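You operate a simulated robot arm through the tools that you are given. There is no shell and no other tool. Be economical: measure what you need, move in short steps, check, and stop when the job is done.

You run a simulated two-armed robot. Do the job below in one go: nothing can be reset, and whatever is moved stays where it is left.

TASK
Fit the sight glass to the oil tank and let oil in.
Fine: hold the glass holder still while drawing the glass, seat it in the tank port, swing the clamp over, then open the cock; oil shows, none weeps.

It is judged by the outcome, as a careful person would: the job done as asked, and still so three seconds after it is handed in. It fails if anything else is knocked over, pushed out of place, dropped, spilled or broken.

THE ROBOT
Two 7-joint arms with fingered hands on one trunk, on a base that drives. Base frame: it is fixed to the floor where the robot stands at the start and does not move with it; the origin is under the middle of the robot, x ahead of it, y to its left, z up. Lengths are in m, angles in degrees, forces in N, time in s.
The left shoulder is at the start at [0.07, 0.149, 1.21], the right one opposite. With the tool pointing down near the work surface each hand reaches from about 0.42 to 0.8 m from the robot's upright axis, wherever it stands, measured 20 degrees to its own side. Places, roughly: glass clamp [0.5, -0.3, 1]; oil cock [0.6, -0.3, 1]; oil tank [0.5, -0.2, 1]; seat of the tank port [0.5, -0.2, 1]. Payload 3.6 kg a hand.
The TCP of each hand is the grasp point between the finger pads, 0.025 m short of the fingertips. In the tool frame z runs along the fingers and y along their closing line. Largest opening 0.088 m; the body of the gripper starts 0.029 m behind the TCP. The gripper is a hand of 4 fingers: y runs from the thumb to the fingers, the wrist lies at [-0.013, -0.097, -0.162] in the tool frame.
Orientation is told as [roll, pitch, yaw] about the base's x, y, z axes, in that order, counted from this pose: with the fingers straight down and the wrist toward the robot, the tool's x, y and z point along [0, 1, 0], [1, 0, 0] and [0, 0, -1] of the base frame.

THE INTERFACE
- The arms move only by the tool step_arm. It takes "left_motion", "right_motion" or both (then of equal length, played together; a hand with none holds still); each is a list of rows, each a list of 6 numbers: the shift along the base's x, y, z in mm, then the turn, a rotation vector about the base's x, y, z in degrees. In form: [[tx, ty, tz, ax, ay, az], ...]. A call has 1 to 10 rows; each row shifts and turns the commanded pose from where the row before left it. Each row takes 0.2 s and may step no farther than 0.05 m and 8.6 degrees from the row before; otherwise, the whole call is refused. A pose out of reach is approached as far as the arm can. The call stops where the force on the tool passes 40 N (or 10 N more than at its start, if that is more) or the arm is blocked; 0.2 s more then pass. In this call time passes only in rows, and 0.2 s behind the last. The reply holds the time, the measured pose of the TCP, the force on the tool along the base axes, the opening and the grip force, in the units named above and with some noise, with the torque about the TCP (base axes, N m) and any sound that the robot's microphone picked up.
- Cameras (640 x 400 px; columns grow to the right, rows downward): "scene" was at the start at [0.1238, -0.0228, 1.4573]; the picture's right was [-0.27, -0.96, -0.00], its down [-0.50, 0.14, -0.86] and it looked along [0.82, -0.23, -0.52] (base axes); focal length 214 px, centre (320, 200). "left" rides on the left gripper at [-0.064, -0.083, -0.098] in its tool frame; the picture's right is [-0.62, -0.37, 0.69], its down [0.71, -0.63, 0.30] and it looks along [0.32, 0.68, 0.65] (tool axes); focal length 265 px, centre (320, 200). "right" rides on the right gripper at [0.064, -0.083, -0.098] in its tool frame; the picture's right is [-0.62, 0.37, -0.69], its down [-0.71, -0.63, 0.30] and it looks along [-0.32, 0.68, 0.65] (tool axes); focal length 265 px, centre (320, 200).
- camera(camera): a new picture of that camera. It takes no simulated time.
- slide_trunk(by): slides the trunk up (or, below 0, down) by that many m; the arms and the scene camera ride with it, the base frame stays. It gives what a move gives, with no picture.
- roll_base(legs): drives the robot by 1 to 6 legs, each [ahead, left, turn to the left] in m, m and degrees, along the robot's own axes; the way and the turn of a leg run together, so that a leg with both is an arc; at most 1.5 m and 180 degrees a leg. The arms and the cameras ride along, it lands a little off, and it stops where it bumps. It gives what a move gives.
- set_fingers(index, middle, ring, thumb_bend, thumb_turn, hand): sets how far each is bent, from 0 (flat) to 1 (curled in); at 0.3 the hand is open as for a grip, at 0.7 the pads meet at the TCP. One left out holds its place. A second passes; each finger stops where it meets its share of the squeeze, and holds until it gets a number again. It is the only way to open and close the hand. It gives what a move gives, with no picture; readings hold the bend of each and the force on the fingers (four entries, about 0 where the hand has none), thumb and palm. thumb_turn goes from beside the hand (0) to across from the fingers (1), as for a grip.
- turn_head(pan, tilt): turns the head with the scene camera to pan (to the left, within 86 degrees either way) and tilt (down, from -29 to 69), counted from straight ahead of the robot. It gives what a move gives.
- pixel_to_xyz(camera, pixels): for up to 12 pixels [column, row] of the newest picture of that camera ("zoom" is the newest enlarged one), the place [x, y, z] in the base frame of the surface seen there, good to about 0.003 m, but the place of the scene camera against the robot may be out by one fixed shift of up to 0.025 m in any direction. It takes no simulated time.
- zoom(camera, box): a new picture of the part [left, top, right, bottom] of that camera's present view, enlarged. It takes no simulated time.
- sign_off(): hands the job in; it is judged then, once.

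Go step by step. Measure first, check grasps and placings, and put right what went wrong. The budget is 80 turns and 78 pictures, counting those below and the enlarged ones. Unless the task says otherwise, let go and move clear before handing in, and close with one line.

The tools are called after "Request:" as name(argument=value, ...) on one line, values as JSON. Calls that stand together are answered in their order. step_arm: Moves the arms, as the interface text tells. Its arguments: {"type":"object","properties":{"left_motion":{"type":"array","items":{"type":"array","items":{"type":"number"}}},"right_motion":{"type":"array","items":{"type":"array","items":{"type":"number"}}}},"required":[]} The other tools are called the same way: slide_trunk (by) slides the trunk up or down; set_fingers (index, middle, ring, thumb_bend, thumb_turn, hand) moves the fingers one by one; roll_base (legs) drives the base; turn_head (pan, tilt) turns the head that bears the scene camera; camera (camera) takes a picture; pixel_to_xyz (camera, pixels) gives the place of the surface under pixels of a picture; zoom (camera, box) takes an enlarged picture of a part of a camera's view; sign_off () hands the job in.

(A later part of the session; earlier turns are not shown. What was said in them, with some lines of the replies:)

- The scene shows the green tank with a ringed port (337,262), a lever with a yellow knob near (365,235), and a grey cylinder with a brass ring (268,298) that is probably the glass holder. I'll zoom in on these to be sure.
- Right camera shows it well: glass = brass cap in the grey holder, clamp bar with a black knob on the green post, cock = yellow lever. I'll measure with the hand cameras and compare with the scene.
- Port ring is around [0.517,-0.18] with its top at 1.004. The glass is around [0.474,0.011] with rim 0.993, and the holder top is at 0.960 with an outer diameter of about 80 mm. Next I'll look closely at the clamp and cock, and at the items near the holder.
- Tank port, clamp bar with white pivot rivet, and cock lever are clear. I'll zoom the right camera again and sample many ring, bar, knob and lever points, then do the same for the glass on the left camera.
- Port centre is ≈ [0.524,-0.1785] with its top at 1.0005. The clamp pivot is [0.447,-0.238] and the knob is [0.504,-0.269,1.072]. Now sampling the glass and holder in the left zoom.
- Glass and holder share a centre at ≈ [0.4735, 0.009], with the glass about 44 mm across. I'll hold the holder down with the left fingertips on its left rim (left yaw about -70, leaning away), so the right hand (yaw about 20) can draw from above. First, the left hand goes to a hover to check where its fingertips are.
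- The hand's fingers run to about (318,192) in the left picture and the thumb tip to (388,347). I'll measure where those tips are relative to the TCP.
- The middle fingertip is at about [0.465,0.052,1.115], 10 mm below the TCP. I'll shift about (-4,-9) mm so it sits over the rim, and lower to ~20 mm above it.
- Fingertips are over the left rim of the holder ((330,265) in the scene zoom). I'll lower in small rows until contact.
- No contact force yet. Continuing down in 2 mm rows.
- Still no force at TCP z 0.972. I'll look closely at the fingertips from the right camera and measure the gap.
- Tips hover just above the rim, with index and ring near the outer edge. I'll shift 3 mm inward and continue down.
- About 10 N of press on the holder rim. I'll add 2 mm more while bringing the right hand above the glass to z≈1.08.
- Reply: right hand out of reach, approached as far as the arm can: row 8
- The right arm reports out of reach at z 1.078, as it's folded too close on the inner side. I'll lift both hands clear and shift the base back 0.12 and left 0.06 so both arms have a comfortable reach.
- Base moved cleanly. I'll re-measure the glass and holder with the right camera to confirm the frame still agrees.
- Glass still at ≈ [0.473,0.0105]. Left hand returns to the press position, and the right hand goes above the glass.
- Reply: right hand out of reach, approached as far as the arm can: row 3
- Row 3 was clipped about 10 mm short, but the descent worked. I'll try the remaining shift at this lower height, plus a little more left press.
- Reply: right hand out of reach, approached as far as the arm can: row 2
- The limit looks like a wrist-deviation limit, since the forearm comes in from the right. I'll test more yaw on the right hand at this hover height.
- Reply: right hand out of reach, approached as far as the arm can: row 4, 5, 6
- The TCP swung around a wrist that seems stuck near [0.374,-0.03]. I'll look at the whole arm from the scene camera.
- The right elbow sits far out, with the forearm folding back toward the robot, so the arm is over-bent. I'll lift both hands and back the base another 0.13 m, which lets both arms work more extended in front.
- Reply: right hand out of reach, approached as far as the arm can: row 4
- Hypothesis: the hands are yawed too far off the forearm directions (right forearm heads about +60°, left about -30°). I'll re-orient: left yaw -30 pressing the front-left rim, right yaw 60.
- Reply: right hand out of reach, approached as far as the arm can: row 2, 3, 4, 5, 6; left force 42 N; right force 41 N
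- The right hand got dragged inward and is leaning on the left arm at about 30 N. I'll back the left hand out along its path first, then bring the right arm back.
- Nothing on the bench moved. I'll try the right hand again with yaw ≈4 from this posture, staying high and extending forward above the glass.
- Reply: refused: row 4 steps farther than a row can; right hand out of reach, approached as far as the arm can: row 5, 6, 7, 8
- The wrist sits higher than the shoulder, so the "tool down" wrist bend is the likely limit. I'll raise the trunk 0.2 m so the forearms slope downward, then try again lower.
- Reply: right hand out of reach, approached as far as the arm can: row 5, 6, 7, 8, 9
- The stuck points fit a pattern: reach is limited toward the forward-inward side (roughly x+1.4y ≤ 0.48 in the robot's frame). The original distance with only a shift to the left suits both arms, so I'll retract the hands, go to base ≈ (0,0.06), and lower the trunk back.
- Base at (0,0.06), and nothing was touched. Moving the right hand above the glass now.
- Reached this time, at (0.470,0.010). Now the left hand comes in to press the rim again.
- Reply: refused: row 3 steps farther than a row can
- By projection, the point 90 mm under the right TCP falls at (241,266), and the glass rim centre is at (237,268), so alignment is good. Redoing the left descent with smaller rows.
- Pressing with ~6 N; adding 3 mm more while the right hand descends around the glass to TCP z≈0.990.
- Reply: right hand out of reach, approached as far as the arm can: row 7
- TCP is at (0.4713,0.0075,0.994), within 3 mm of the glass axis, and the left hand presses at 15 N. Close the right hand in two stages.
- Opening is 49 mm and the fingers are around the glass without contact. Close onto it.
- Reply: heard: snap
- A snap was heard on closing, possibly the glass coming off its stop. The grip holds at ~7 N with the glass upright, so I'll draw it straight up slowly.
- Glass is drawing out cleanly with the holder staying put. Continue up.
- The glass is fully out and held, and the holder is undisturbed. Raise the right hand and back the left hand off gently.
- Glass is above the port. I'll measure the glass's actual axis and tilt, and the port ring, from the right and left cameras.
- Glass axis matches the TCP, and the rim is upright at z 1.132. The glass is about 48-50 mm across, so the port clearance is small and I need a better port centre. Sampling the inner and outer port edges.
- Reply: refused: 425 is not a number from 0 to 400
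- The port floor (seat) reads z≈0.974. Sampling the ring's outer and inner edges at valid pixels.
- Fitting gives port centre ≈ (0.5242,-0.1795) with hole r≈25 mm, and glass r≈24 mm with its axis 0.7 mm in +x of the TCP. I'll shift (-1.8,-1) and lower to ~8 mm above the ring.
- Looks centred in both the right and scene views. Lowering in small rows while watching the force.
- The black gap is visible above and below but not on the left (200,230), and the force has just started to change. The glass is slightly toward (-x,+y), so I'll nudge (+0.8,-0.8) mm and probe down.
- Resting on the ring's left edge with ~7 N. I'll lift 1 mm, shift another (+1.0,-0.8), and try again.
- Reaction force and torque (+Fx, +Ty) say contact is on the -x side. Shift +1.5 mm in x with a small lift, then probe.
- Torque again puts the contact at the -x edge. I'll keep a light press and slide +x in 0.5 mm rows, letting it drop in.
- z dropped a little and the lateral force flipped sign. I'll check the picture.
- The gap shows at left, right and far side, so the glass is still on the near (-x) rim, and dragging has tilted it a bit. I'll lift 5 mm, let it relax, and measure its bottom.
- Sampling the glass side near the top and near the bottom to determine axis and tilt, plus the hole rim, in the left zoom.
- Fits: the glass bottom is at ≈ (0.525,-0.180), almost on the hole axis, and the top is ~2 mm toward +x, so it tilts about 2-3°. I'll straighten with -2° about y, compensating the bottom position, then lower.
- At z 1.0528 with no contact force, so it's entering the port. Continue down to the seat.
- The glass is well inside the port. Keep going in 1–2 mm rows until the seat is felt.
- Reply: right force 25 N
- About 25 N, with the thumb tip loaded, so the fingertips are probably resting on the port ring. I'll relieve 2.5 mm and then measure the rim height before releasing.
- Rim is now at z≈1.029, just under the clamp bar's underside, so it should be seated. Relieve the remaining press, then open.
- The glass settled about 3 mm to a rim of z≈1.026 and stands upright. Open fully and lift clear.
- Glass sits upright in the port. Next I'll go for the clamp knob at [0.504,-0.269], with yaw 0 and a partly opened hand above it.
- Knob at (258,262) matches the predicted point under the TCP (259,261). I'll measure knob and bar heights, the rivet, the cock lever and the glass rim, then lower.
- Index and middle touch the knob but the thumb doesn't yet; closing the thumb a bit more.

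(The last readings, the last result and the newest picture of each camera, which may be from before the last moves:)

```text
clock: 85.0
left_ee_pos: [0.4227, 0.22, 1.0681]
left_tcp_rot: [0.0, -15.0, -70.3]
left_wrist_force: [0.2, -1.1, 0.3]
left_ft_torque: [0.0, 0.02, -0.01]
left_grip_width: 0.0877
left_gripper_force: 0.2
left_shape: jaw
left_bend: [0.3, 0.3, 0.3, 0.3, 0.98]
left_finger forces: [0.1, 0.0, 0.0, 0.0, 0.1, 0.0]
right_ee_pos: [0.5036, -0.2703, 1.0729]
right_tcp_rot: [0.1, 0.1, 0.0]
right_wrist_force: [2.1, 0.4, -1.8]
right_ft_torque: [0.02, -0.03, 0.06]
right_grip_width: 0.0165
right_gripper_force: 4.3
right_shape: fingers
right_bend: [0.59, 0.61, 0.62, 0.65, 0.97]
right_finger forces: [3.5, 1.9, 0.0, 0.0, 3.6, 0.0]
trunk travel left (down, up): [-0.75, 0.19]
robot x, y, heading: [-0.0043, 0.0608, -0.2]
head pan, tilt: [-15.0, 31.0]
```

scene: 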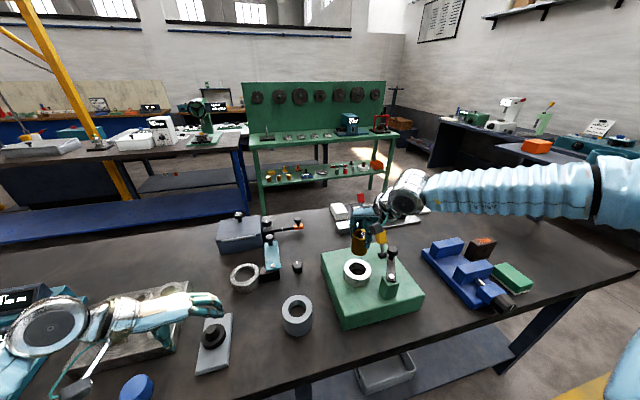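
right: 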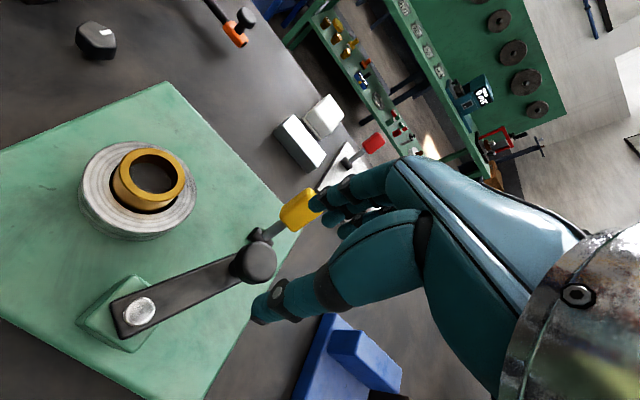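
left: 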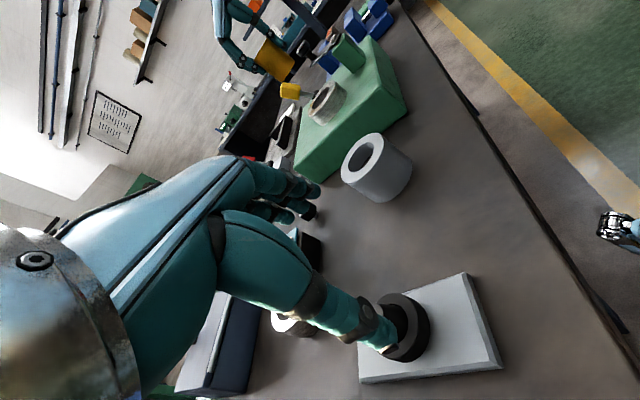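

Knob gripped from both sides. Swing along the arc about the pivot [0.449,-0.241], first half.

Request:
step_arm(right_motion=[[3.6, 8.4, 0, 0, 0, 8.27], [2.4, 8.7, 0, 0, 0, 8.27], [1.0, 9.0, 0, 0, 0, 8.27], [-0.2, 9.2, 0, 0, 0, 8.27], [0, 0, 0, 0, 0, 0]])

Request:
camera(camera="right")

```text
clock: 86.2
left_ee_pos: [0.4224, 0.2208, 1.0672]
left_tcp_rot: [0.1, -15.1, -70.1]
left_wrist_force: [0.1, -0.9, -0.5]
left_ft_torque: [-0.01, -0.02, -0.01]
left_grip_width: 0.0875
left_gripper_force: 0.1
left_shape: jaw
left_bend: [0.3, 0.3, 0.3, 0.3, 0.98]
left_finger forces: [0.0, 0.0, 0.1, 0.0, 0.0, 0.0]
right_ee_pos: [0.5025, -0.2085, 1.0679]
right_tcp_rot: [-0.7, 0.1, 29.4]
right_wrist_force: [0.7, -0.1, 0.3]
right_ft_torque: [0.0, -0.01, 0.01]
right_grip_width: 0.0053
right_gripper_force: 0.1
right_shape: fingers
right_bend: [0.64, 0.64, 0.62, 0.7, 0.97]
right_finger forces: [0.0, 0.0, 0.1, 0.1, 0.0, 0.1]
right hand out of reach, approached as far as the arm can: row 3, 4
trunk travel left (down, up): [-0.75, 0.19]
robot x, y, heading: [-0.0036, 0.0602, -0.1]
head pan, tilt: [-15.0, 31.0]
```

```text
10 pictures are left
```

right: 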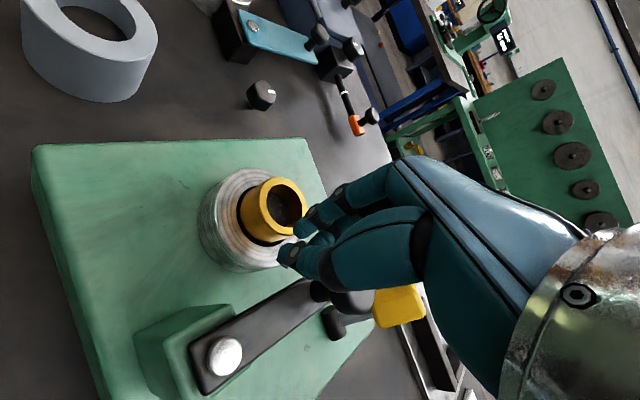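

The yaw pushed the arm past its limit and the fingers slipped off; nothing else was touched. I'll check where the bar is now, then lift and push the knob with the closed fingers at constant yaw.

Request:
pixel_to_xyz(camera="right", pixels=[[225, 355], [270, 325], [300, 305], [350, 302], [335, 297], [283, 188], [262, 235]])

Request:
step_arm(right_motion=[[0, 0, 30, 0, 0, 0], [0, 0, 40, 0, 0, -8], [0, -30, 0, 0, 0, -8], [0, -40, 0, 0, 0, -8], [-10, -35, 0, 0, 0, -6], [0, 0, 0, 0, 0, 0]])

```text
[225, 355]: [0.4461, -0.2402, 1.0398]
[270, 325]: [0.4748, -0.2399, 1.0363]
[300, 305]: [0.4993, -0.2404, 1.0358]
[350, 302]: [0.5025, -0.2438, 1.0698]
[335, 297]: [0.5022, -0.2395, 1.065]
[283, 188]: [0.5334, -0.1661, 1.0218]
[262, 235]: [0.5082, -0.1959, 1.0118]
```

```text
clock: 87.7
left_ee_pos: [0.4231, 0.2208, 1.0664]
left_tcp_rot: [-0.1, -15.0, -70.0]
left_wrist_force: [-0.2, -0.2, 0.2]
left_ft_torque: [0.0, -0.03, -0.01]
left_grip_width: 0.0879
left_gripper_force: 0.2
left_shape: jaw
left_bend: [0.3, 0.3, 0.3, 0.3, 0.98]
left_finger forces: [0.1, 0.0, 0.0, 0.0, 0.0, 0.0]
right_ee_pos: [0.4931, -0.3143, 1.1369]
right_tcp_rot: [-0.7, 0.1, -0.8]
right_wrist_force: [0.8, 0.2, -0.7]
right_ft_torque: [-0.04, 0.04, -0.03]
right_grip_width: 0.0054
right_gripper_force: 0.1
right_shape: fingers
right_bend: [0.64, 0.64, 0.62, 0.7, 0.97]
right_finger forces: [0.0, 0.0, 0.0, 0.0, 0.0, 0.1]
trunk travel left (down, up): [-0.75, 0.19]
robot x, y, heading: [-0.0048, 0.0617, -0.1]
head pan, tilt: [-15.0, 31.0]
```

The bar has already swung to ~0° (knob ≈ [0.510,-0.243]). I'll lower the closed fingers behind the knob on its -y side and push it along the arc to ~39°.

Request:
step_arm(right_motion=[[17, 10, -20, 0, 0, 0], [0, 5, -25, 0, 0, 0], [0, 0, -20, 0, 0, 0], [1, 9, 0, 0, 0, 0], [2, 9, 0, 0, 0, 0], [3, 9, 0, 0, 0, 0], [3, 8, 0, 0, 0, 0], [0, 0, 0, 0, 0, 0]])

Request:
camera(camera="right")

```text
clock: 89.5
left_ee_pos: [0.4222, 0.2199, 1.0672]
left_tcp_rot: [0.0, -15.0, -70.2]
left_wrist_force: [0.3, -0.4, 0.7]
left_ft_torque: [0.01, -0.03, -0.04]
left_grip_width: 0.0879
left_gripper_force: 0.0
left_shape: jaw
left_bend: [0.3, 0.3, 0.3, 0.3, 0.98]
left_finger forces: [0.1, 0.0, 0.0, 0.0, 0.1, 0.0]
right_ee_pos: [0.5193, -0.2638, 1.0734]
right_tcp_rot: [-0.6, -0.1, -0.7]
right_wrist_force: [0.6, 0.1, 0.2]
right_ft_torque: [0.03, -0.01, 0.0]
right_grip_width: 0.0051
right_gripper_force: 0.0
right_shape: fingers
right_bend: [0.64, 0.64, 0.62, 0.7, 0.98]
right_finger forces: [0.0, 0.1, 0.0, 0.1, 0.1, 0.0]
trunk travel left (down, up): [-0.75, 0.19]
robot x, y, heading: [-0.0021, 0.0608, 0.1]
head pan, tilt: [-15.0, 31.0]
```

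```text
9 pictures are left
```

right: 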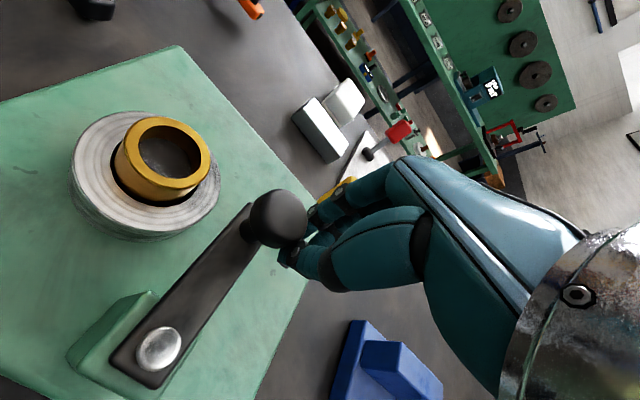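

The knob (275,218) sits directly ahead of the fingertips and has moved a little. I'll measure its current place.

Request:
pixel_to_xyz(camera="right", pixels=[[275, 215], [158, 348], [200, 295], [235, 240], [265, 240], [215, 165], [140, 195], [165, 125], [290, 262], [307, 247]])

Request:
step_arm(right_motion=[[1.5, 5, 0, 0, 0, 0], [1, 5, 0, 0, 0, 0], [0, 5, 0, 0, 0, 0], [0, 0, 0, 0, 0, 0]])

```text
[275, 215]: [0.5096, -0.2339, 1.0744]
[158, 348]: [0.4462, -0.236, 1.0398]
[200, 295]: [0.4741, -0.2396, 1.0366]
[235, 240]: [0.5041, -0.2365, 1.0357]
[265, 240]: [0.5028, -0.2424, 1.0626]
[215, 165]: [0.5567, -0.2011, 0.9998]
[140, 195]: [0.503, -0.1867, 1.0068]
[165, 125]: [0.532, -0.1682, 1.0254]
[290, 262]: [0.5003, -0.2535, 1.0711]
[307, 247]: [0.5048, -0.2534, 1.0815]
```

```text
clock: 90.5
left_ee_pos: [0.4222, 0.2192, 1.0669]
left_tcp_rot: [-0.1, -14.9, -70.2]
left_wrist_force: [-0.2, -0.2, 0.4]
left_ft_torque: [0.0, -0.02, -0.02]
left_grip_width: 0.0877
left_gripper_force: 0.1
left_shape: jaw
left_bend: [0.3, 0.3, 0.3, 0.3, 0.98]
left_finger forces: [0.0, 0.0, 0.0, 0.1, 0.0, 0.0]
right_ee_pos: [0.5214, -0.2505, 1.0736]
right_tcp_rot: [-0.6, 0.0, -0.7]
right_wrist_force: [1.5, -0.7, 0.1]
right_ft_torque: [-0.03, -0.01, 0.0]
right_grip_width: 0.0055
right_gripper_force: 0.8
right_shape: fingers
right_bend: [0.64, 0.64, 0.62, 0.69, 0.98]
right_finger forces: [0.1, 0.1, 0.1, 0.0, 1.5, 0.1]
trunk travel left (down, up): [-0.75, 0.19]
robot x, y, heading: [-0.0045, 0.059, -0.1]
head pan, tilt: [-15.0, 31.0]
```

Contact force is light and the clamp is turning. Continue along the arc.

Request:
step_arm(right_motion=[[0, 5, 0, 0, 0, 0], [-1, 5, 0, 0, 0, 0], [-1.5, 5, 0, 0, 0, 0], [-2, 4, 0, 0, 0, 0], [0, 0, 0, 0, 0, 0]])

Request:
camera(camera="right")

Request:
pixel_to_xyz(camera="right", pixels=[[275, 215], [158, 348], [200, 270], [225, 230], [240, 200], [255, 185], [170, 150]])

```text
clock: 91.7
left_ee_pos: [0.4218, 0.2208, 1.0672]
left_tcp_rot: [0.0, -15.0, -70.2]
left_wrist_force: [0.3, 0.5, 0.1]
left_ft_torque: [0.02, 0.02, -0.01]
left_grip_width: 0.0876
left_gripper_force: 0.1
left_shape: jaw
left_bend: [0.3, 0.3, 0.3, 0.3, 0.98]
left_finger forces: [0.1, 0.0, 0.0, 0.1, 0.1, 0.1]
right_ee_pos: [0.5163, -0.2298, 1.0725]
right_tcp_rot: [-0.6, 0.0, -0.7]
right_wrist_force: [0.6, -0.9, 0.5]
right_ft_torque: [0.03, 0.02, -0.02]
right_grip_width: 0.0047
right_gripper_force: 0.5
right_shape: fingers
right_bend: [0.64, 0.64, 0.62, 0.7, 0.98]
right_finger forces: [0.0, 0.0, 0.1, 0.1, 1.1, 0.0]
trunk travel left (down, up): [-0.75, 0.19]
robot x, y, heading: [-0.0062, 0.0603, -0.2]
head pan, tilt: [-15.0, 31.0]
```

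```text
8 pictures are left
```

right: 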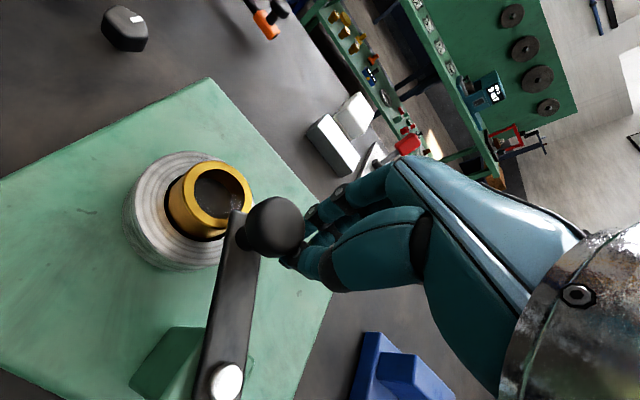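

```text
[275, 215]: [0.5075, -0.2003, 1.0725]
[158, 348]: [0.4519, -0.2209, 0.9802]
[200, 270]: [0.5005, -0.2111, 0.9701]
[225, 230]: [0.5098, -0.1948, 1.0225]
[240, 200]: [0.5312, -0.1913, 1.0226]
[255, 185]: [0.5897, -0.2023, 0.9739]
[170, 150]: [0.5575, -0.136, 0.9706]
```

Knob is now at ≈ [0.506,-0.203], θ≈33°, with the bar end over the glass rim. A little more to aim at the glass centre (~39°).

Request:
step_arm(right_motion=[[-2, 3, 0, 0, 0, 0], [-2, 3, 0, 0, 0, 0], [0, 0, 0, 0, 0, 0]])

Request:
camera(camera="right")

Request:
pixel_to_xyz(camera="right", pixels=[[265, 215], [272, 225], [220, 375], [230, 330], [240, 290], [235, 220], [200, 170], [225, 175]])

```text
clock: 92.5
left_ee_pos: [0.4226, 0.2204, 1.0677]
left_tcp_rot: [-0.1, -15.0, -70.3]
left_wrist_force: [-0.5, -0.2, 0.4]
left_ft_torque: [0.04, -0.03, 0.02]
left_grip_width: 0.0881
left_gripper_force: 0.0
left_shape: jaw
left_bend: [0.3, 0.3, 0.3, 0.3, 0.98]
left_finger forces: [0.0, 0.0, 0.0, 0.0, 0.1, 0.0]
right_ee_pos: [0.5122, -0.2249, 1.0723]
right_tcp_rot: [-0.7, 0.0, -0.8]
right_wrist_force: [-0.1, -1.2, 0.1]
right_ft_torque: [0.02, 0.03, 0.03]
right_grip_width: 0.0043
right_gripper_force: 0.4
right_shape: fingers
right_bend: [0.64, 0.64, 0.62, 0.7, 0.98]
right_finger forces: [0.0, 0.0, 0.1, 0.0, 1.4, 0.0]
trunk travel left (down, up): [-0.75, 0.19]
robot x, y, heading: [-0.0025, 0.0604, 0.0]
head pan, tilt: [-15.0, 31.0]
```

```text
7 pictures are left
```

right: 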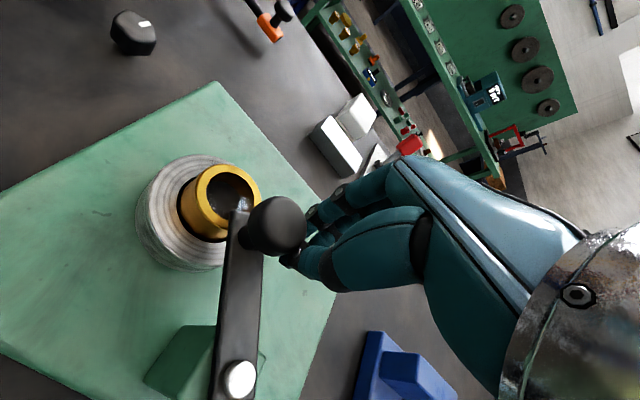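

```text
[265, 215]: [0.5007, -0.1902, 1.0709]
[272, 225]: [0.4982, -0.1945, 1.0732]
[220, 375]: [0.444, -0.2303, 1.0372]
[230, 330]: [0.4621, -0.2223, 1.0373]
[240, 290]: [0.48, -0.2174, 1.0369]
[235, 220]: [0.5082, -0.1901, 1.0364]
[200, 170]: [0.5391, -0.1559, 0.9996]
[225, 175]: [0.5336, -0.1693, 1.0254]
```

Bar end is at [0.508,-0.190], pointing at the glass centre and overlapping its rim, so the clamp is over. I'll back the fingers off, rise, go above the cock lever, and look.

Request:
step_arm(right_motion=[[3, -8, 0, 0, 0, 0], [3, -20, 0, 0, 0, 0], [0, -20, 20, 0, 0, 0], [0, -15, 35, 0, 0, 0], [10, 0, 20, 0, 0, 0], [20, 0, 0, 0, 0, 0], [20, 0, 0, 0, 0, 0], [20, 0, 0, 0, 0, 0]])

Request:
set_fingers(hand="right", index=0.4, middle=0.4, ring=0.4, thumb_bend=0.4)

Request:
camera(camera="right")

```text
clock: 94.2
left_ee_pos: [0.4228, 0.2202, 1.0659]
left_tcp_rot: [0.0, -15.0, -70.2]
left_wrist_force: [0.2, 0.3, 0.3]
left_ft_torque: [-0.01, 0.0, 0.0]
left_grip_width: 0.0878
left_gripper_force: 0.0
left_shape: jaw
left_bend: [0.3, 0.3, 0.3, 0.3, 0.98]
left_finger forces: [0.1, 0.0, 0.0, 0.0, 0.1, 0.0]
right_ee_pos: [0.5899, -0.2877, 1.1469]
right_tcp_rot: [-0.6, 0.1, -0.7]
right_wrist_force: [0.4, -0.2, 0.6]
right_ft_torque: [0.02, -0.02, -0.02]
right_grip_width: 0.0051
right_gripper_force: 0.0
right_shape: fingers
right_bend: [0.64, 0.64, 0.62, 0.7, 0.98]
right_finger forces: [0.0, 0.0, 0.0, 0.0, 0.0, 0.0]
trunk travel left (down, up): [-0.75, 0.19]
robot x, y, heading: [-0.0015, 0.0609, -0.1]
head pan, tilt: [-15.0, 31.0]
```

```text
clock: 95.2
left_ee_pos: [0.4214, 0.2198, 1.0674]
left_tcp_rot: [0.1, -14.9, -70.2]
left_wrist_force: [-0.5, 0.3, 0.8]
left_ft_torque: [0.0, -0.01, 0.05]
left_grip_width: 0.0879
left_gripper_force: 0.0
left_shape: jaw
left_bend: [0.3, 0.3, 0.3, 0.3, 0.98]
left_finger forces: [0.1, 0.0, 0.1, 0.1, 0.0, 0.1]
right_ee_pos: [0.5888, -0.2883, 1.1479]
right_tcp_rot: [-0.6, 0.0, -0.7]
right_wrist_force: [-0.5, 0.5, 0.4]
right_ft_torque: [0.0, -0.01, -0.03]
right_grip_width: 0.0632
right_gripper_force: 0.1
right_shape: fingers
right_bend: [0.4, 0.4, 0.4, 0.4, 0.98]
right_finger forces: [0.0, 0.0, 0.0, 0.0, 0.0, 0.0]
trunk travel left (down, up): [-0.75, 0.19]
robot x, y, heading: [-0.0035, 0.0625, 0.0]
head pan, tilt: [-15.0, 31.0]
```

```text
6 pictures are left
```

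right: 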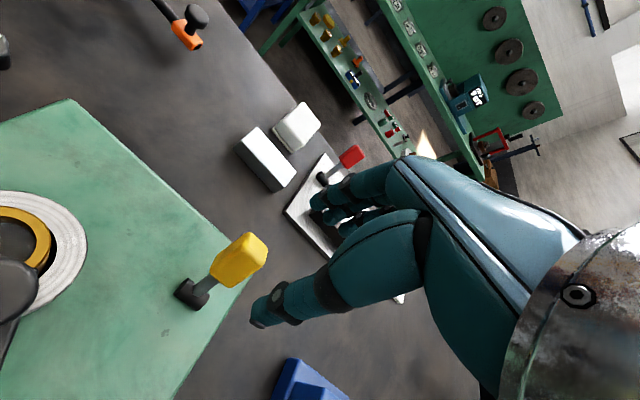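

Lever clearly visible: barrel (190,293), rod (207,280), yellow handle (240,260). Measuring it.

Request:
pixel_to_xyz(camera="right", pixels=[[180, 290], [192, 303], [190, 285], [205, 285], [215, 275], [225, 265], [240, 262], [250, 240], [262, 248], [235, 280], [255, 265]])

```text
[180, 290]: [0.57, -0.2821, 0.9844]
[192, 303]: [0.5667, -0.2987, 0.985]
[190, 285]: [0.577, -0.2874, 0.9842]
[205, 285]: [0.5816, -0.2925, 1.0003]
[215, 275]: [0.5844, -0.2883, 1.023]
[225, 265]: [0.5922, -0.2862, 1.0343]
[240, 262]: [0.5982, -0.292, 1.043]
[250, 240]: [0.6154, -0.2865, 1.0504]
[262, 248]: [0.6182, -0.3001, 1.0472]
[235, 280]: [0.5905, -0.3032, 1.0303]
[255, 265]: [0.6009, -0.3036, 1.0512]
```

The barrel axis runs along y, with the lever leaning about 30° to +x. With the clamp gone, it can swing toward -x. I'll straddle the handle and pull toward -x gently, watching force.

Request:
step_arm(right_motion=[[10, -4, -30, 0, 0, 0], [8, -2, -30, 0, 0, 0], [0, 0, -20, 0, 0, 0], [0, 0, -12, 0, 0, 0], [0, 0, 0, 0, 0, 0]])

Request:
step_arm(right_motion=[[-6, 0, 0, 0, 0, 0], [-6, 0, 0, 0, 0, 0], [-6, 0, 0, 0, 0, 0], [-6, 0, 0, 0, 0, 0], [-6, 0, 0, 0, 0, 0], [0, 0, 0, 0, 0, 0]])

```text
clock: 96.5
left_ee_pos: [0.4219, 0.22, 1.0669]
left_tcp_rot: [0.0, -15.0, -70.2]
left_wrist_force: [0.0, 0.7, 0.3]
left_ft_torque: [-0.01, 0.0, 0.0]
left_grip_width: 0.0877
left_gripper_force: 0.1
left_shape: jaw
left_bend: [0.3, 0.3, 0.3, 0.3, 0.98]
left_finger forces: [0.1, 0.1, 0.0, 0.0, 0.0, 0.0]
right_ee_pos: [0.6063, -0.294, 1.0548]
right_tcp_rot: [-0.6, 0.2, -0.8]
right_wrist_force: [-0.1, -0.2, 0.2]
right_ft_torque: [-0.01, -0.02, 0.05]
right_grip_width: 0.0629
right_gripper_force: 0.1
right_shape: fingers
right_bend: [0.4, 0.4, 0.4, 0.4, 0.98]
right_finger forces: [0.0, 0.1, 0.0, 0.0, 0.0, 0.1]
trunk travel left (down, up): [-0.75, 0.19]
robot x, y, heading: [-0.0034, 0.0602, 0.1]
head pan, tilt: [-15.0, 31.0]
```

```text
clock: 97.8
left_ee_pos: [0.4228, 0.2199, 1.0667]
left_tcp_rot: [0.0, -15.0, -70.2]
left_wrist_force: [0.7, 0.0, -1.0]
left_ft_torque: [0.03, 0.02, -0.02]
left_grip_width: 0.0882
left_gripper_force: 0.0
left_shape: jaw
left_bend: [0.3, 0.3, 0.3, 0.3, 0.98]
left_finger forces: [0.0, 0.0, 0.0, 0.0, 0.1, 0.0]
right_ee_pos: [0.5791, -0.2949, 1.0584]
right_tcp_rot: [-0.6, -0.2, -0.8]
right_wrist_force: [7.7, -1.2, 9.5]
right_ft_torque: [0.03, -0.47, -0.02]
right_grip_width: 0.0726
right_gripper_force: 4.3
right_shape: fingers
right_bend: [0.31, 0.37, 0.4, 0.4, 0.98]
right_finger forces: [8.0, 1.8, 0.0, 0.1, 0.1, 0.0]
trunk travel left (down, up): [-0.75, 0.19]
robot x, y, heading: [-0.004, 0.0635, -0.0]
head pan, tilt: [-15.0, 31.0]
```

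Resistance: 8 N on the index finger and an upward push. I'll look whether the lever has moved or the fingers are riding up it.

Request:
zoom(camera="right", box=[160, 130, 420, 330])

Request:
pixel_to_xyz(camera="zoom", pixels=[[330, 220], [300, 230], [280, 260], [350, 200], [250, 290], [310, 250], [360, 220]])

```text
2.00 times, centred on (290, 230) of right
```

zoom: 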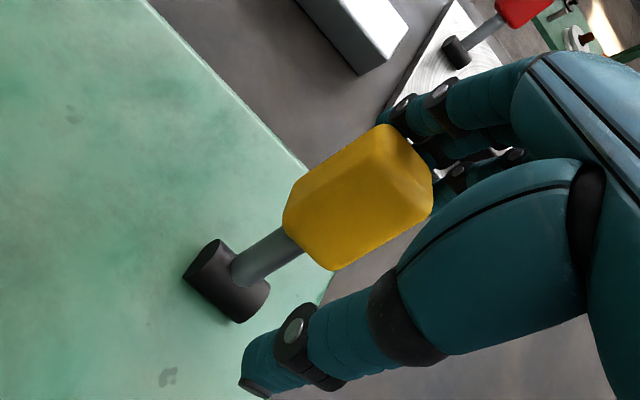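

```text
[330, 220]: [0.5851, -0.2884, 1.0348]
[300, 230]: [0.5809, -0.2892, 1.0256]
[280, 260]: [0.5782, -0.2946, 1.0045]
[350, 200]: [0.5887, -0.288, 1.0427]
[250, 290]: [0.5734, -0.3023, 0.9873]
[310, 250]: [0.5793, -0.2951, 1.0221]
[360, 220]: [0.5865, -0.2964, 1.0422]
```

The handle has come ~10 mm toward -x, so it does turn this way, just stiffly. I'll lower 6 mm, grip it properly, and carry it along its arc.

Request:
step_arm(right_motion=[[12, 0, 0, 0, 0, 0], [0, 0, -6, 0, 0, 0], [0, 0, 0, 0, 0, 0]])

Request:
set_fingers(hand="right", index=0.65, middle=0.65, ring=0.6, thumb_bend=0.65)

```text
clock: 98.7
left_ee_pos: [0.4213, 0.22, 1.0676]
left_tcp_rot: [-0.1, -15.0, -70.3]
left_wrist_force: [0.3, 0.3, -0.8]
left_ft_torque: [-0.01, 0.0, -0.02]
left_grip_width: 0.0877
left_gripper_force: 0.0
left_shape: jaw
left_bend: [0.3, 0.3, 0.3, 0.3, 0.98]
left_finger forces: [0.1, 0.1, 0.1, 0.0, 0.0, 0.0]
right_ee_pos: [0.588, -0.2947, 1.0493]
right_tcp_rot: [-0.7, 0.2, -0.7]
right_wrist_force: [3.8, -1.5, -0.7]
right_ft_torque: [-0.02, 0.04, -0.04]
right_grip_width: 0.0658
right_gripper_force: 1.4
right_shape: fingers
right_bend: [0.38, 0.4, 0.4, 0.4, 0.98]
right_finger forces: [2.6, 0.0, 0.0, 0.0, 0.1, 0.0]
trunk travel left (down, up): [-0.75, 0.19]
robot x, y, heading: [-0.006, 0.0661, -0.1]
head pan, tilt: [-15.0, 31.0]
```

```text
clock: 99.7
left_ee_pos: [0.4221, 0.2217, 1.0666]
left_tcp_rot: [0.1, -15.0, -70.2]
left_wrist_force: [-0.4, 0.4, -0.3]
left_ft_torque: [-0.02, 0.0, 0.0]
left_grip_width: 0.0879
left_gripper_force: 0.1
left_shape: jaw
left_bend: [0.3, 0.3, 0.3, 0.3, 0.98]
left_finger forces: [0.1, 0.0, 0.1, 0.1, 0.1, 0.0]
right_ee_pos: [0.5902, -0.2924, 1.0501]
right_tcp_rot: [-0.6, 0.0, -0.8]
right_wrist_force: [5.7, -1.6, 6.6]
right_ft_torque: [-0.01, -0.03, 0.01]
right_grip_width: 0.0233
right_gripper_force: 7.9
right_shape: fingers
right_bend: [0.59, 0.61, 0.6, 0.59, 0.97]
right_finger forces: [5.7, 3.7, 0.0, 0.1, 5.3, 0.0]
trunk travel left (down, up): [-0.75, 0.19]
robot x, y, heading: [-0.0023, 0.0626, -0.0]
head pan, tilt: [-15.0, 31.0]
```

Handle gripped (23 mm wide). Pull along the arc about the barrel.

Request:
step_arm(right_motion=[[-5.5, 0, 0.9, 0, 0, 0], [-5, 0, 0.7, 0, 0, 0], [-5, 0, 0.2, 0, 0, 0], [-5, 0, 0.2, 0, 0, 0], [-5, 0, -0.5, 0, 0, 0], [-5, 0, -0.5, 0, 0, 0], [0, 0, 0, 0, 0, 0]])

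Request:
step_arm(right_motion=[[-5, 0, -1.2, 0, 0, 0], [-4.7, 0, -1.3, 0, 0, 0], [-4.7, 0, -1.9, 0, 0, 0], [-4.7, 0, -1.9, 0, 0, 0], [0, 0, 0, 0, 0, 0]])

Request:
camera(camera="right")

```text
clock: 101.2
left_ee_pos: [0.422, 0.2209, 1.0671]
left_tcp_rot: [0.0, -14.9, -70.2]
left_wrist_force: [-0.1, 0.1, -0.7]
left_ft_torque: [-0.02, 0.02, 0.0]
left_grip_width: 0.0874
left_gripper_force: 0.1
left_shape: jaw
left_bend: [0.3, 0.3, 0.3, 0.3, 0.98]
left_finger forces: [0.0, 0.0, 0.0, 0.0, 0.0, 0.1]
right_ee_pos: [0.5581, -0.2925, 1.053]
right_tcp_rot: [-0.6, 0.0, -0.6]
right_wrist_force: [10.8, -1.9, 13.5]
right_ft_torque: [-0.1, -0.73, 0.06]
right_grip_width: 0.0236
right_gripper_force: 12.2
right_shape: fingers
right_bend: [0.56, 0.57, 0.6, 0.61, 0.97]
right_finger forces: [8.7, 10.4, 0.0, 0.0, 5.5, 0.1]
trunk travel left (down, up): [-0.75, 0.19]
robot x, y, heading: [-0.0033, 0.06, 0.0]
head pan, tilt: [-15.0, 31.0]
```

```text
clock: 102.5
left_ee_pos: [0.421, 0.2216, 1.068]
left_tcp_rot: [0.1, -15.0, -70.2]
left_wrist_force: [-0.5, 0.1, -1.1]
left_ft_torque: [0.0, 0.01, 0.01]
left_grip_width: 0.0879
left_gripper_force: 0.1
left_shape: jaw
left_bend: [0.3, 0.3, 0.3, 0.3, 0.98]
left_finger forces: [0.0, 0.0, 0.0, 0.1, 0.0, 0.1]
right_ee_pos: [0.5408, -0.2921, 1.0507]
right_tcp_rot: [-0.7, -0.7, -0.6]
right_wrist_force: [12.1, -2.3, 25.2]
right_ft_torque: [-0.17, -1.09, 0.06]
right_grip_width: 0.0299
right_gripper_force: 18.6
right_shape: fingers
right_bend: [0.54, 0.55, 0.6, 0.58, 0.97]
right_finger forces: [14.3, 16.1, 0.0, 0.0, 6.8, 0.0]
trunk travel left (down, up): [-0.75, 0.19]
robot x, y, heading: [-0.0038, 0.0633, -0.0]
head pan, tilt: [-15.0, 31.0]
```

```text
4 pictures are left
```

right: 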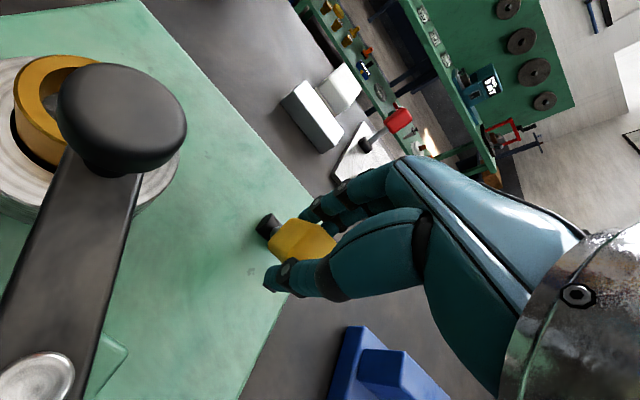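

The lever has swung past vertical toward the robot and the force is rising. Measuring the lever and the glass interior.

Request:
pixel_to_xyz(camera="right", pixels=[[268, 225], [285, 235], [300, 240], [315, 235], [325, 240], [300, 228], [318, 250], [40, 90], [50, 110], [35, 115]])

```text
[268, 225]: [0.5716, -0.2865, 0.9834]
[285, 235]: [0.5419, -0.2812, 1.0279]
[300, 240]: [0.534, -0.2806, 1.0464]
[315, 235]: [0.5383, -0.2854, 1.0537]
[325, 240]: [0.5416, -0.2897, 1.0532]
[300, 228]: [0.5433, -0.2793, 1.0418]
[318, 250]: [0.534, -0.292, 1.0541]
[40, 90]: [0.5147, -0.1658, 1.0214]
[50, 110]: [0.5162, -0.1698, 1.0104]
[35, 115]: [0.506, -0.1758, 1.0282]
```

Lever angle is about -22° (it started at +28°). Part of the force is my arc running low. I'll raise it slightly and pull on to find its end.

Request:
step_arm(right_motion=[[0, 0, 3, 0, 0, 0], [-4, 0, 0, 0, 0, 0], [-4, 0, 0, 0, 0, 0], [0, 0, 0, 0, 0, 0]])

Request:
step_arm(right_motion=[[-4, 0, -1, 0, 0, 0], [-4, 0, -1, 0, 0, 0], [0, 0, 0, 0, 0, 0]])

```text
clock: 103.5
left_ee_pos: [0.4224, 0.2216, 1.0656]
left_tcp_rot: [-0.2, -15.0, -70.0]
left_wrist_force: [0.1, 0.6, -0.1]
left_ft_torque: [-0.01, 0.01, -0.01]
left_grip_width: 0.0878
left_gripper_force: 0.1
left_shape: jaw
left_bend: [0.3, 0.3, 0.3, 0.3, 0.98]
left_finger forces: [0.0, 0.1, 0.0, 0.0, 0.0, 0.0]
right_ee_pos: [0.5364, -0.293, 1.0509]
right_tcp_rot: [-0.5, -0.6, -0.6]
right_wrist_force: [21.2, -1.0, 19.0]
right_ft_torque: [-0.14, -1.14, 0.1]
right_grip_width: 0.0291
right_gripper_force: 17.0
right_shape: fingers
right_bend: [0.5, 0.52, 0.6, 0.62, 0.97]
right_finger forces: [14.4, 16.1, 0.0, 0.0, 2.6, 0.0]
trunk travel left (down, up): [-0.75, 0.19]
robot x, y, heading: [-0.0059, 0.059, 0.2]
head pan, tilt: [-15.0, 31.0]
```

```text
clock: 104.2
left_ee_pos: [0.4245, 0.2204, 1.0642]
left_tcp_rot: [-0.1, -15.0, -70.1]
left_wrist_force: [-0.6, 0.0, -0.9]
left_ft_torque: [0.02, 0.02, -0.01]
left_grip_width: 0.0879
left_gripper_force: 0.1
left_shape: jaw
left_bend: [0.3, 0.3, 0.3, 0.3, 0.98]
left_finger forces: [0.0, 0.1, 0.0, 0.1, 0.0, 0.0]
right_ee_pos: [0.5305, -0.2918, 1.0515]
right_tcp_rot: [-0.5, -0.9, -0.6]
right_wrist_force: [26.8, -3.2, 22.1]
right_ft_torque: [-0.15, -1.27, 0.0]
right_grip_width: 0.0301
right_gripper_force: 17.3
right_shape: fingers
right_bend: [0.47, 0.49, 0.6, 0.65, 0.97]
right_finger forces: [15.9, 18.6, 0.0, 0.0, 0.2, 0.0]
trunk travel left (down, up): [-0.75, 0.19]
robot x, y, heading: [-0.0025, 0.0608, 0.2]
head pan, tilt: [-15.0, 31.0]
```

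Force is climbing while the fingers bend back: the lever is at its end stop. Relieve, open, and lift clear.

Request:
step_arm(right_motion=[[5, 0, 0, 0, 0, 0], [4, 0, 0, 0, 0, 0], [0, 0, 0, 0, 0, 0]])

Request:
set_fingers(hand="right", index=0.38, middle=0.38, ring=0.38, thumb_bend=0.38)

Request:
step_arm(right_motion=[[0, 0, 15, 0, 0, 0], [0, 0, 30, 0, 0, 0], [-10, 0, 40, 0, 0, 0], [-40, 0, 20, 0, 0, 0], [-45, 0, 0, 0, 0, 0], [-40, 0, 0, 0, 0, 0], [0, 0, 0, 0, 0, 0]])

Request:
zoom(camera="right", box=[80, 100, 300, 320])

```text
clock: 105.0
left_ee_pos: [0.4221, 0.222, 1.0662]
left_tcp_rot: [0.0, -15.1, -70.2]
left_wrist_force: [-0.5, 0.8, 0.2]
left_ft_torque: [-0.02, 0.0, 0.02]
left_grip_width: 0.0879
left_gripper_force: 0.1
left_shape: jaw
left_bend: [0.3, 0.3, 0.3, 0.3, 0.98]
left_finger forces: [0.0, 0.0, 0.0, 0.0, 0.1, 0.0]
right_ee_pos: [0.5351, -0.2926, 1.0512]
right_tcp_rot: [-0.6, -0.6, -0.6]
right_wrist_force: [15.4, -1.2, 23.0]
right_ft_torque: [-0.13, -1.0, 0.02]
right_grip_width: 0.0293
right_gripper_force: 15.9
right_shape: fingers
right_bend: [0.5, 0.52, 0.6, 0.62, 0.97]
right_finger forces: [13.3, 14.5, 0.1, 0.1, 3.4, 0.0]
trunk travel left (down, up): [-0.75, 0.19]
robot x, y, heading: [-0.003, 0.0616, -0.0]
head pan, tilt: [-15.0, 31.0]
```

```text
clock: 106.0
left_ee_pos: [0.4224, 0.2192, 1.0675]
left_tcp_rot: [0.0, -15.0, -70.1]
left_wrist_force: [0.3, 0.2, 0.1]
left_ft_torque: [0.03, 0.01, -0.02]
left_grip_width: 0.0878
left_gripper_force: 0.2
left_shape: jaw
left_bend: [0.3, 0.3, 0.3, 0.3, 0.98]
left_finger forces: [0.0, 0.0, 0.1, 0.0, 0.1, 0.1]
right_ee_pos: [0.5309, -0.2941, 1.046]
right_tcp_rot: [-0.6, 0.1, -0.7]
right_wrist_force: [-0.8, -1.0, 0.6]
right_ft_torque: [0.01, -0.04, -0.03]
right_grip_width: 0.0681
right_gripper_force: 0.0
right_shape: fingers
right_bend: [0.38, 0.38, 0.38, 0.38, 0.97]
right_finger forces: [0.1, 0.0, 0.0, 0.0, 0.0, 0.0]
trunk travel left (down, up): [-0.75, 0.19]
robot x, y, heading: [-0.0013, 0.0607, 0.3]
head pan, tilt: [-15.0, 31.0]
```

```text
clock: 107.7
left_ee_pos: [0.423, 0.2187, 1.0663]
left_tcp_rot: [-0.1, -14.9, -70.1]
left_wrist_force: [-0.9, 0.3, 0.4]
left_ft_torque: [-0.02, -0.01, 0.04]
left_grip_width: 0.088
left_gripper_force: 0.1
left_shape: jaw
left_bend: [0.3, 0.3, 0.3, 0.3, 0.98]
left_finger forces: [0.1, 0.0, 0.0, 0.0, 0.1, 0.1]
right_ee_pos: [0.3969, -0.2935, 1.1498]
right_tcp_rot: [-0.6, 0.1, -0.7]
right_wrist_force: [-0.2, -0.3, 0.4]
right_ft_torque: [0.03, 0.03, 0.03]
right_grip_width: 0.068
right_gripper_force: 0.1
right_shape: fingers
right_bend: [0.38, 0.38, 0.38, 0.38, 0.97]
right_finger forces: [0.0, 0.1, 0.0, 0.0, 0.0, 0.1]
trunk travel left (down, up): [-0.75, 0.19]
robot x, y, heading: [-0.007, 0.0592, -0.1]
head pan, tilt: [-15.0, 31.0]
```

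```text
1.82 times, centred on (190, 210) of right
```

zoom: 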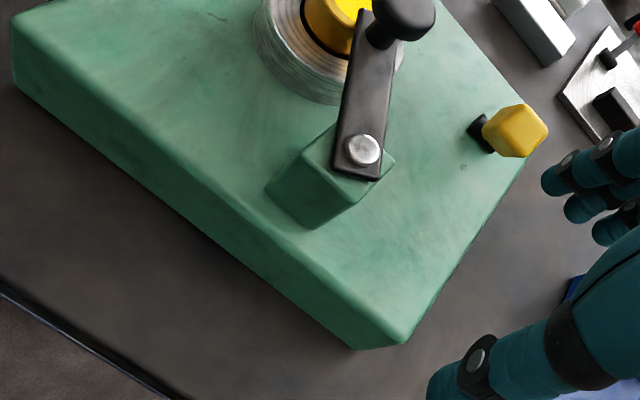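

Lever now leans toward the robot and the tank top is dry. Bright yellow shows in the glass at (345,10); confirming with the scene camera.

Request:
zoom(camera="scene", box=[310, 200, 430, 310])

```text
3.64 times, centred on (370, 255) of scene
5 turns are left
```

zoom: 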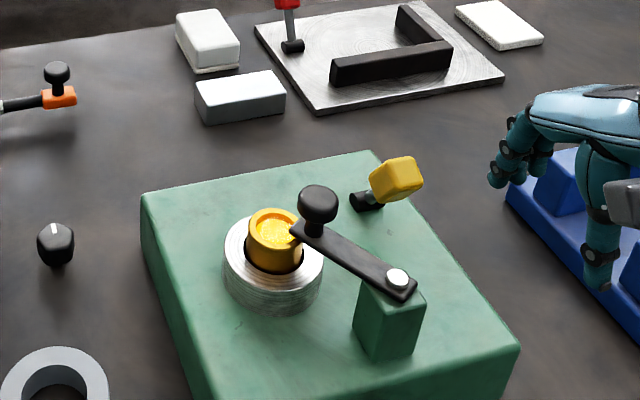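

The glass shows bright yellow oil at (275,232), the clamp bar lies over its rim, the tank top is dry, the cock is open and both hands are clear. Handing in.

Request:
sign_off()

```text
The job is handed in.
```

The sight glass is in the tank port with the clamp swung over its rim and the cock open; oil shows in the glass and I saw none weeping. I heard one unexplained snap as the hand closed on the glass, but it looked intact in every picture after that.
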